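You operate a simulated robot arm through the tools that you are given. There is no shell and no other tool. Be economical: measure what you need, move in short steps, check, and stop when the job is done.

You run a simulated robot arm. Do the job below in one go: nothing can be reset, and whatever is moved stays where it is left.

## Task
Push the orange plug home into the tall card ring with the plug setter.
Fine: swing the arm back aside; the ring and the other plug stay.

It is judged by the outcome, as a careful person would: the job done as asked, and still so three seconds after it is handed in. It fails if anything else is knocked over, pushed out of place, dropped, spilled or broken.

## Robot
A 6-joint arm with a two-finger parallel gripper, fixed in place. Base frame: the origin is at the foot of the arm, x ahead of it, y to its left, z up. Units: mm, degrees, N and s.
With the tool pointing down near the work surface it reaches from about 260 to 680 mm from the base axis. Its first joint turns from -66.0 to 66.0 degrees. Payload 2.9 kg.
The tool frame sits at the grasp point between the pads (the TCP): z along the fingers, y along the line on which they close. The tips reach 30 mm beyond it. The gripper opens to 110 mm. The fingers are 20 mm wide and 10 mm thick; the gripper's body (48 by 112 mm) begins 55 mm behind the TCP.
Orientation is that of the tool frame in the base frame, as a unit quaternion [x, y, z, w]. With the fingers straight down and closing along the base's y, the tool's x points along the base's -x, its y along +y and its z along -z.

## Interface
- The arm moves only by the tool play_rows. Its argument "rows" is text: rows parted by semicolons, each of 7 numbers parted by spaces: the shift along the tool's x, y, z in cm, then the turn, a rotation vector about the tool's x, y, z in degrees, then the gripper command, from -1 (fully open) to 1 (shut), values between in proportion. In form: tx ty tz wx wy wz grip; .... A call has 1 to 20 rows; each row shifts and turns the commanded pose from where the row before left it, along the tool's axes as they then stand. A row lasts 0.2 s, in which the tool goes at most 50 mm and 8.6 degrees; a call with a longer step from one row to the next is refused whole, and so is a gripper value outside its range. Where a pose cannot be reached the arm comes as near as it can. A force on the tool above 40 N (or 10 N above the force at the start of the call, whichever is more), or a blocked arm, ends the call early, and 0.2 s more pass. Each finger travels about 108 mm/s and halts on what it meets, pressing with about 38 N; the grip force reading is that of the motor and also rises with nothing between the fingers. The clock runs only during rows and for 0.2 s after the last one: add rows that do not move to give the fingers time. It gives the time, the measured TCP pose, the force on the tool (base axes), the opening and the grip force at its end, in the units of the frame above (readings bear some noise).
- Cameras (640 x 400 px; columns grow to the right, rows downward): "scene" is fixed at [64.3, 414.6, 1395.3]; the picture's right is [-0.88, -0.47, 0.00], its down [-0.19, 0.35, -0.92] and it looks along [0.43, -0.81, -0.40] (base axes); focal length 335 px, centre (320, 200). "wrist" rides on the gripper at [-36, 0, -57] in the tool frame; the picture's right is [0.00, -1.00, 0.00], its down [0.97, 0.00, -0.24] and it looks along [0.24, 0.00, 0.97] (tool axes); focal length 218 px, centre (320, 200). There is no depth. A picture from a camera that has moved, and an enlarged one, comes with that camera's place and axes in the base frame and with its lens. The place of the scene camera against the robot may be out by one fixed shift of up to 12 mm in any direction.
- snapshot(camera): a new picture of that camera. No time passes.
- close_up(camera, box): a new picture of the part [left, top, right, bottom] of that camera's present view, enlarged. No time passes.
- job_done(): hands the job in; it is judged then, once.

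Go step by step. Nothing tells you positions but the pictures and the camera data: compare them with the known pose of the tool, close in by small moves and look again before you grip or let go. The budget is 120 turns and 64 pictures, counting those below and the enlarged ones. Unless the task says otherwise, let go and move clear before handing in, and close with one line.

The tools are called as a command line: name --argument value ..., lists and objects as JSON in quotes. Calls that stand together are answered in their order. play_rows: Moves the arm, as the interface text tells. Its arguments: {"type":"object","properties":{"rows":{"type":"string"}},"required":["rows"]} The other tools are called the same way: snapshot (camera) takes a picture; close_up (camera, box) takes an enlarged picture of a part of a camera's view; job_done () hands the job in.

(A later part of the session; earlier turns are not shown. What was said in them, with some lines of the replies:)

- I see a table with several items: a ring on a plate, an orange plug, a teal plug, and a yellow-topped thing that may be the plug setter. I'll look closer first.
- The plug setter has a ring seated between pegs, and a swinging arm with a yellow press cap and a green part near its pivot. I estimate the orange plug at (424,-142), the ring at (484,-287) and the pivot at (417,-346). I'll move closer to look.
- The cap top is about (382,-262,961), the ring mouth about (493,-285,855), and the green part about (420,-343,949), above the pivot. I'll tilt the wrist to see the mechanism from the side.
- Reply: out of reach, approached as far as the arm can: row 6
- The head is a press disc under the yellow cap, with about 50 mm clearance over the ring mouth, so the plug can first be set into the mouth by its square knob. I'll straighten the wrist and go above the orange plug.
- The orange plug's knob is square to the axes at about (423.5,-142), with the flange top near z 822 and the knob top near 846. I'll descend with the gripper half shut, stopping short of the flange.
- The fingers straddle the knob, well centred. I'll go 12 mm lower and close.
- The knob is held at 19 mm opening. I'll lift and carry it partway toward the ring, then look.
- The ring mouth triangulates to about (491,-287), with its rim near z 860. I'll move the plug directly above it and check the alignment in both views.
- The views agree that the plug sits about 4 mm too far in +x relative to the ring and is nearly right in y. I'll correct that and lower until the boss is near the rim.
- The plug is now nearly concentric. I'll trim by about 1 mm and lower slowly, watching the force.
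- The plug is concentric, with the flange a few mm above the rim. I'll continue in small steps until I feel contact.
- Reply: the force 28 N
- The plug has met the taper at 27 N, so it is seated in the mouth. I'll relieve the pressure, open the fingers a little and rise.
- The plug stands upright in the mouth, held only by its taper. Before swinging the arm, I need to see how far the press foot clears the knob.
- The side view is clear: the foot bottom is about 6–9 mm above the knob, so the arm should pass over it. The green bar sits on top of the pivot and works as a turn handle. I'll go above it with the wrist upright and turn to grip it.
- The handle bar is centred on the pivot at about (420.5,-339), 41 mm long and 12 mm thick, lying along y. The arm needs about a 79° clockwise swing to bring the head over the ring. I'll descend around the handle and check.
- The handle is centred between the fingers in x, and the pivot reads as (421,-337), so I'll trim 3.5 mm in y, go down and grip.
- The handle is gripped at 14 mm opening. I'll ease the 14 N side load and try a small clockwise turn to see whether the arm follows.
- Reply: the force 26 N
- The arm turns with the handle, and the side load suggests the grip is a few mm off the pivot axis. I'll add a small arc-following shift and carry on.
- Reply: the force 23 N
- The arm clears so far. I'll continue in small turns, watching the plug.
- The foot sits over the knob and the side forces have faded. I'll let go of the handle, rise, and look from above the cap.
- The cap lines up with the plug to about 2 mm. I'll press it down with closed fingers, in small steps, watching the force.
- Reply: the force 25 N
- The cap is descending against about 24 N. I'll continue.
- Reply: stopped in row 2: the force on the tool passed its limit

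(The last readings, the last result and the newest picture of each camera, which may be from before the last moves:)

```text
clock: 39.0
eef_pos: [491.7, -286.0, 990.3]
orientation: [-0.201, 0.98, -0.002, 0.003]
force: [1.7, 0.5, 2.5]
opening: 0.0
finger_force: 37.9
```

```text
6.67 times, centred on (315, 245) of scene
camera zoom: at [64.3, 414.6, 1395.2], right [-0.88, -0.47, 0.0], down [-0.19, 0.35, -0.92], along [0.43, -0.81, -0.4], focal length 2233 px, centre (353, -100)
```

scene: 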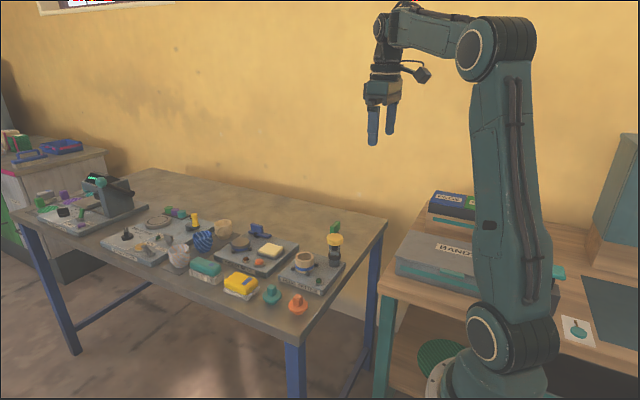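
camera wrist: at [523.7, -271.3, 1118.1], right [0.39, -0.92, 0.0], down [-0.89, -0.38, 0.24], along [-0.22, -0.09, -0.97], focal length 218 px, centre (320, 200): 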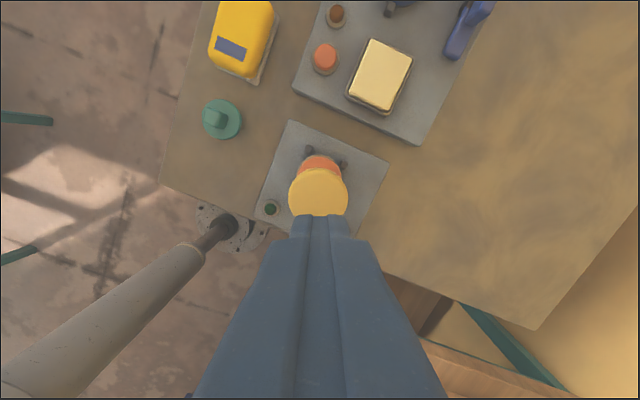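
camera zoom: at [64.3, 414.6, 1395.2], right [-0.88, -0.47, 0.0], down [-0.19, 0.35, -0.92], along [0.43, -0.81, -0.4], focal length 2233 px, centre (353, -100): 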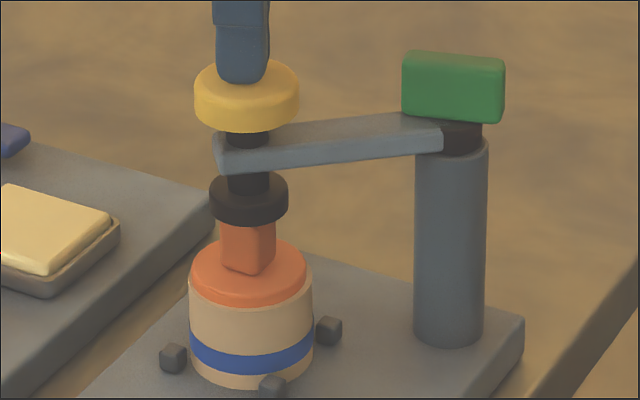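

The plug has gone down and its flange now sits on the rim. I'll press once more to confirm it is home and check the lamp.

play_rows --rows "0 0 0.2 0 0 0 1;0 0 0.2 0 0 0 1;0 0 0.2 0 0 0 1;0 0 0.2 0 0 0 1;0 0 0 0 0 0 1"

close_up --camera "scene" --box '[280, 215, 345, 300]'

```text
clock: 40.4
eef_pos: [492.1, -286.8, 985.8]
orientation: [-0.2, 0.98, -0.004, 0.005]
force: [-2.5, 0.6, 5.3]
opening: 0.1
finger_force: 37.3
stopped in row 5: the force on the tool passed its limit (the readings are from after the stop); the commanded pose is now the measured one
```

```text
4.71 times, centred on (312, 258) of scene
camera zoom: at [64.1, 414.6, 1395.2], right [-0.88, -0.47, 0.0], down [-0.19, 0.35, -0.92], along [0.43, -0.81, -0.4], focal length 1576 px, centre (355, -71)
```

zoom: 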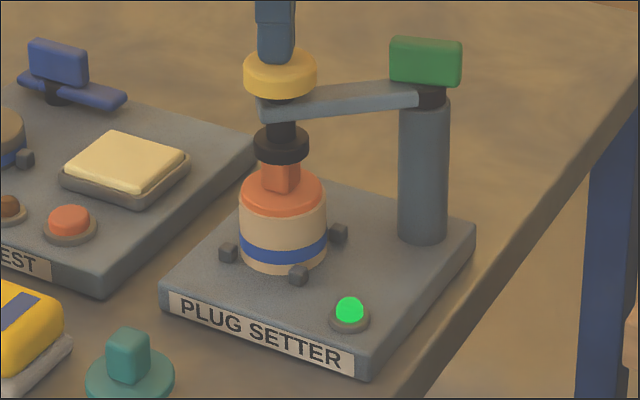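

The lamp lit green, so the plug is home. I'll rise and check how the plunger comes back.

play_rows --rows "0 0 -0.5 0 0 0 1;0 0 -1 0 0 0 1;0 0 -3 0 0 0 1;0 0 -4 0 0 0 1;0 0 0 0 0 0 1"

close_up --camera "scene" --box '[280, 215, 345, 300]'

```text
clock: 41.6
eef_pos: [493.1, -287.0, 1068.4]
orientation: [-0.2, 0.98, -0.004, 0.004]
force: [-0.2, -0.2, -0.2]
opening: 0.0
finger_force: 37.5
```

```text
4.71 times, centred on (312, 258) of scene
camera zoom: at [64.3, 414.6, 1395.3], right [-0.88, -0.47, 0.0], down [-0.19, 0.35, -0.92], along [0.43, -0.81, -0.4], focal length 1576 px, centre (355, -71)
```

zoom: 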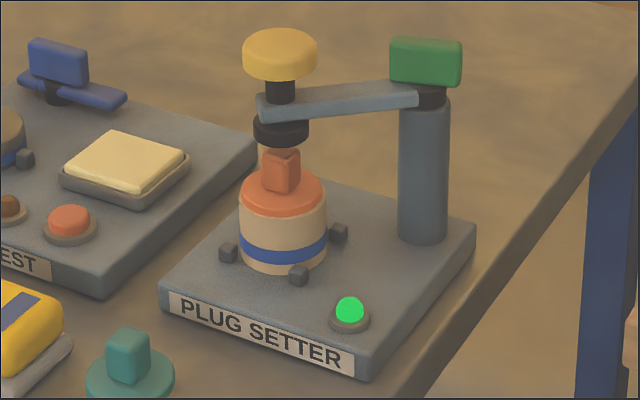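

The plunger sprang back and the lamp stays lit. Now I'll go back to the handle to swing the arm aside.

play_rows --rows "0 0 0 0 0 6 0.8;0 0 0 0 0 5.5 0.5;4 -1.95 0 0 0 0 0.3;3.94 -1.94 0 0 0 0 0.3;0 0 4 0 0 0 0.3;0 0 3.5 0 0 0 0.3;0 0 0 0 0 0 0.3"

snapshot --camera "wrist"

```text
clock: 43.2
eef_pos: [422.1, -341.7, 993.5]
orientation: [-0.101, 0.995, -0.003, 0.004]
force: [0.9, 0.7, 0.1]
opening: 38.5
finger_force: 0.1
```

```text
16 pictures are left
camera wrist: at [455.6, -333.7, 1050.5], right [0.2, -0.98, 0.01], down [-0.95, -0.19, 0.23], along [-0.23, -0.05, -0.97], focal length 218 px, centre (320, 200)
```

wrist: 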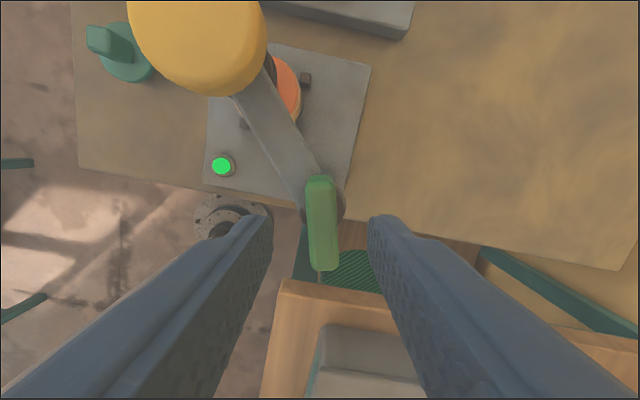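

The lamp is lit and the arm hasn't moved. The earlier grip offset turns out to be camera bias, so the TCP is now right on the pivot. I'll descend, grip, and turn back a little at first.

play_rows --rows "0 0 1 0 0 0 0.3;0 0 1.1 0 0 0 0.3;0 0 0 0 0 0 0.6;0 0 0 0 0 0 1;0 0 0 0 0 0 1;0 0 0 0 0 -4 1;0 0 0 0 0 -5 1;0 0 0 0 0 -5 1;0 0 0 0 0 0 1"

close_up --camera "scene" --box '[270, 205, 350, 300]'

```text
clock: 45.2
eef_pos: [422.3, -341.2, 973.4]
orientation: [-0.22, 0.975, -0.005, 0.003]
force: [-7.7, -25.5, -0.4]
opening: 14.0
finger_force: 44.8
```

```text
4.21 times, centred on (310, 252) of scene
camera zoom: at [64.1, 413.8, 1395.5], right [-0.88, -0.47, 0.0], down [-0.19, 0.36, -0.92], along [0.43, -0.81, -0.4], focal length 1410 px, centre (362, -21)
```

zoom: 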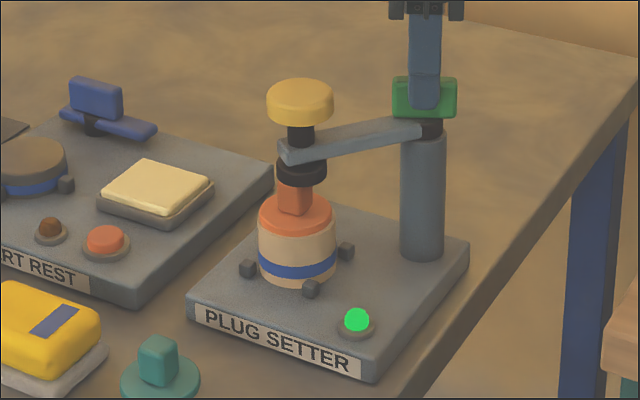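

It turns fine. There is a −25 N side load in y, so I'll yield a little that way and continue.

play_rows --rows "0 -0.15 0 0 0 0 1;0 0 0 0 0 -5 1;0 0 0 0 0 -5 1;0 0 0 0 0 -5 1;0 0 0 0 0 0 1"

```text
clock: 46.4
eef_pos: [422.4, -342.6, 974.1]
orientation: [-0.345, 0.939, -0.004, 0.003]
force: [-20.1, -12.6, 9.5]
opening: 14.0
finger_force: 45.0
```

play_rows --rows "0.18 0.02 0 0 0 0 1;0 0 0 0 0 -5 1;0 0 0 0 0 -5 1;0 0 0 0 0 -5 1;0 0 0 0 0 0 1"

```text
clock: 47.6
eef_pos: [422.3, -341.3, 974.3]
orientation: [-0.467, 0.884, -0.004, 0.002]
force: [-15.7, -2.7, 14.3]
opening: 13.8
finger_force: 45.0
```

play_rows --rows "0.06 0.09 -0.05 0 0 0 1;0 0 0 0 0 -5 1;0 0 0 0 0 -5 1;0 0 0 0 0 -5 1;0 0 0 0 0 0 1"

play_rows --rows "0.03 0.1 0 0 0 0 1;0 0 0 0 0 -5 1;0 0 0 0 0 -5 1;0 0 0 0 0 -5 1;0 0 0 0 0 0 1"

close_up --camera "scene" --box '[270, 205, 350, 300]'

```text
clock: 48.8
eef_pos: [421.7, -341.5, 975.5]
orientation: [-0.58, 0.815, -0.006, 0.002]
force: [7.8, 7.8, 3.6]
opening: 13.8
finger_force: 45.0
```

```text
clock: 50.0
eef_pos: [422.1, -341.6, 974.5]
orientation: [-0.681, 0.732, -0.006, 0.002]
force: [23.0, 8.2, -0.8]
opening: 13.7
finger_force: 44.8
```

```text
4.21 times, centred on (310, 252) of scene
camera zoom: at [64.9, 414.7, 1395.2], right [-0.88, -0.47, 0.0], down [-0.19, 0.35, -0.92], along [0.43, -0.81, -0.4], focal length 1410 px, centre (362, -21)
```

zoom: 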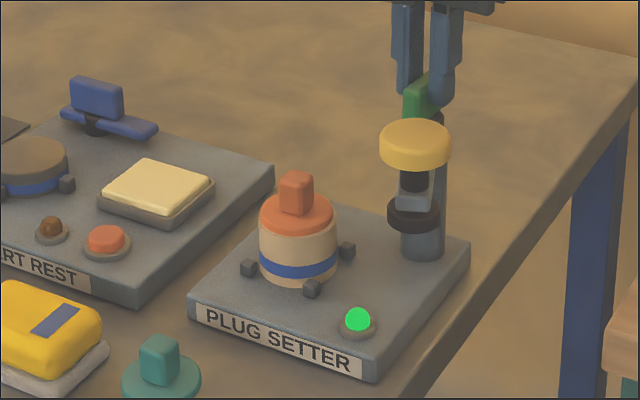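

The arm is nearly back at its starting angle. I'll ease the load, turn the last 5° and check.

play_rows --rows "0 -0.15 0 0 0 -2.5 1;0 0 0 0 0 -2.5 1;0 0 0 0 0 0 1"

close_up --camera "scene" --box '[265, 215, 345, 285]'

```text
clock: 50.8
eef_pos: [421.6, -342.6, 974.3]
orientation: [0.711, -0.703, 0.005, 0.0]
force: [11.3, 17.3, 2.3]
opening: 13.5
finger_force: 45.0
```

```text
5.71 times, centred on (305, 250) of scene
camera zoom: at [64.5, 415.0, 1395.1], right [-0.88, -0.47, 0.0], down [-0.19, 0.35, -0.92], along [0.43, -0.81, -0.4], focal length 1914 px, centre (406, -86)
```

zoom: 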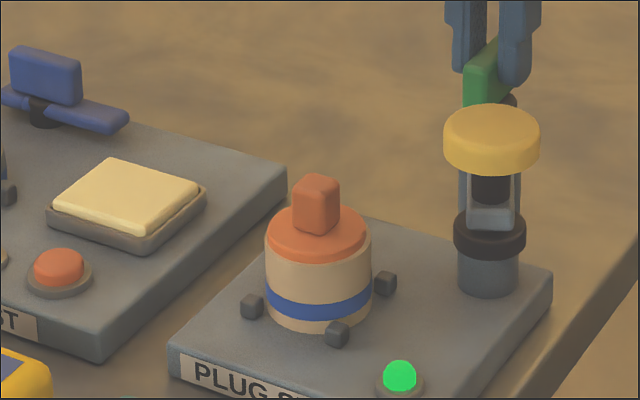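

The arm is back exactly where it began (cap at the same pixels). I'll let go, rise clear and take a last look.

play_rows --rows "0 -0.06 0 0 0 0 1;0 0 0 0 0 0 0.6;0 0 0 0 0 0 0.4;0 0 0 0 0 0 0.4;0 0 -3 0 0 0 0.4;0 0 -4 0 0 0 0.4;0 0 -4 0 0 0 0.4;0 0 -4 0 0 0 0.4;0 0 0 0 0 0 0.4"

close_up --camera "scene" --box '[230, 200, 350, 320]'

```text
clock: 52.8
eef_pos: [420.8, -343.1, 1123.8]
orientation: [0.711, -0.704, 0.005, -0.001]
force: [-0.2, 0.4, -0.2]
opening: 33.1
finger_force: 0.1
```

```text
3.33 times, centred on (290, 260) of scene
camera zoom: at [64.3, 414.6, 1395.3], right [-0.88, -0.47, 0.0], down [-0.19, 0.35, -0.92], along [0.43, -0.81, -0.4], focal length 1117 px, centre (420, 0)
```

zoom: 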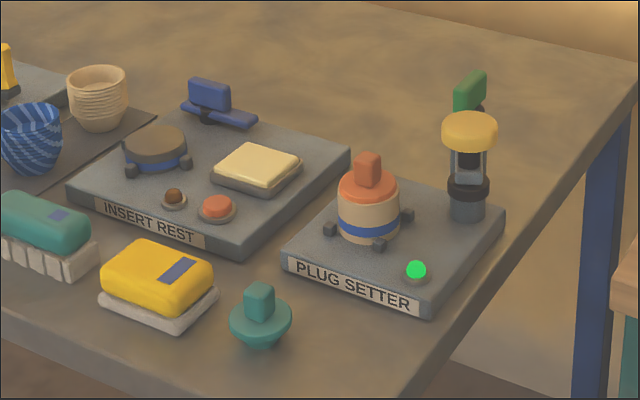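

The orange plug is home in the ring, the lamp is green, the arm is aside, and the ring and teal plug have not moved. I'm handing in.

job_done

```text
The job is handed in.
```

The orange plug is pushed home in the tall card ring with the plug setter (its lamp lit green), the setter arm is swung back aside, and the ring and teal plug were left in place.
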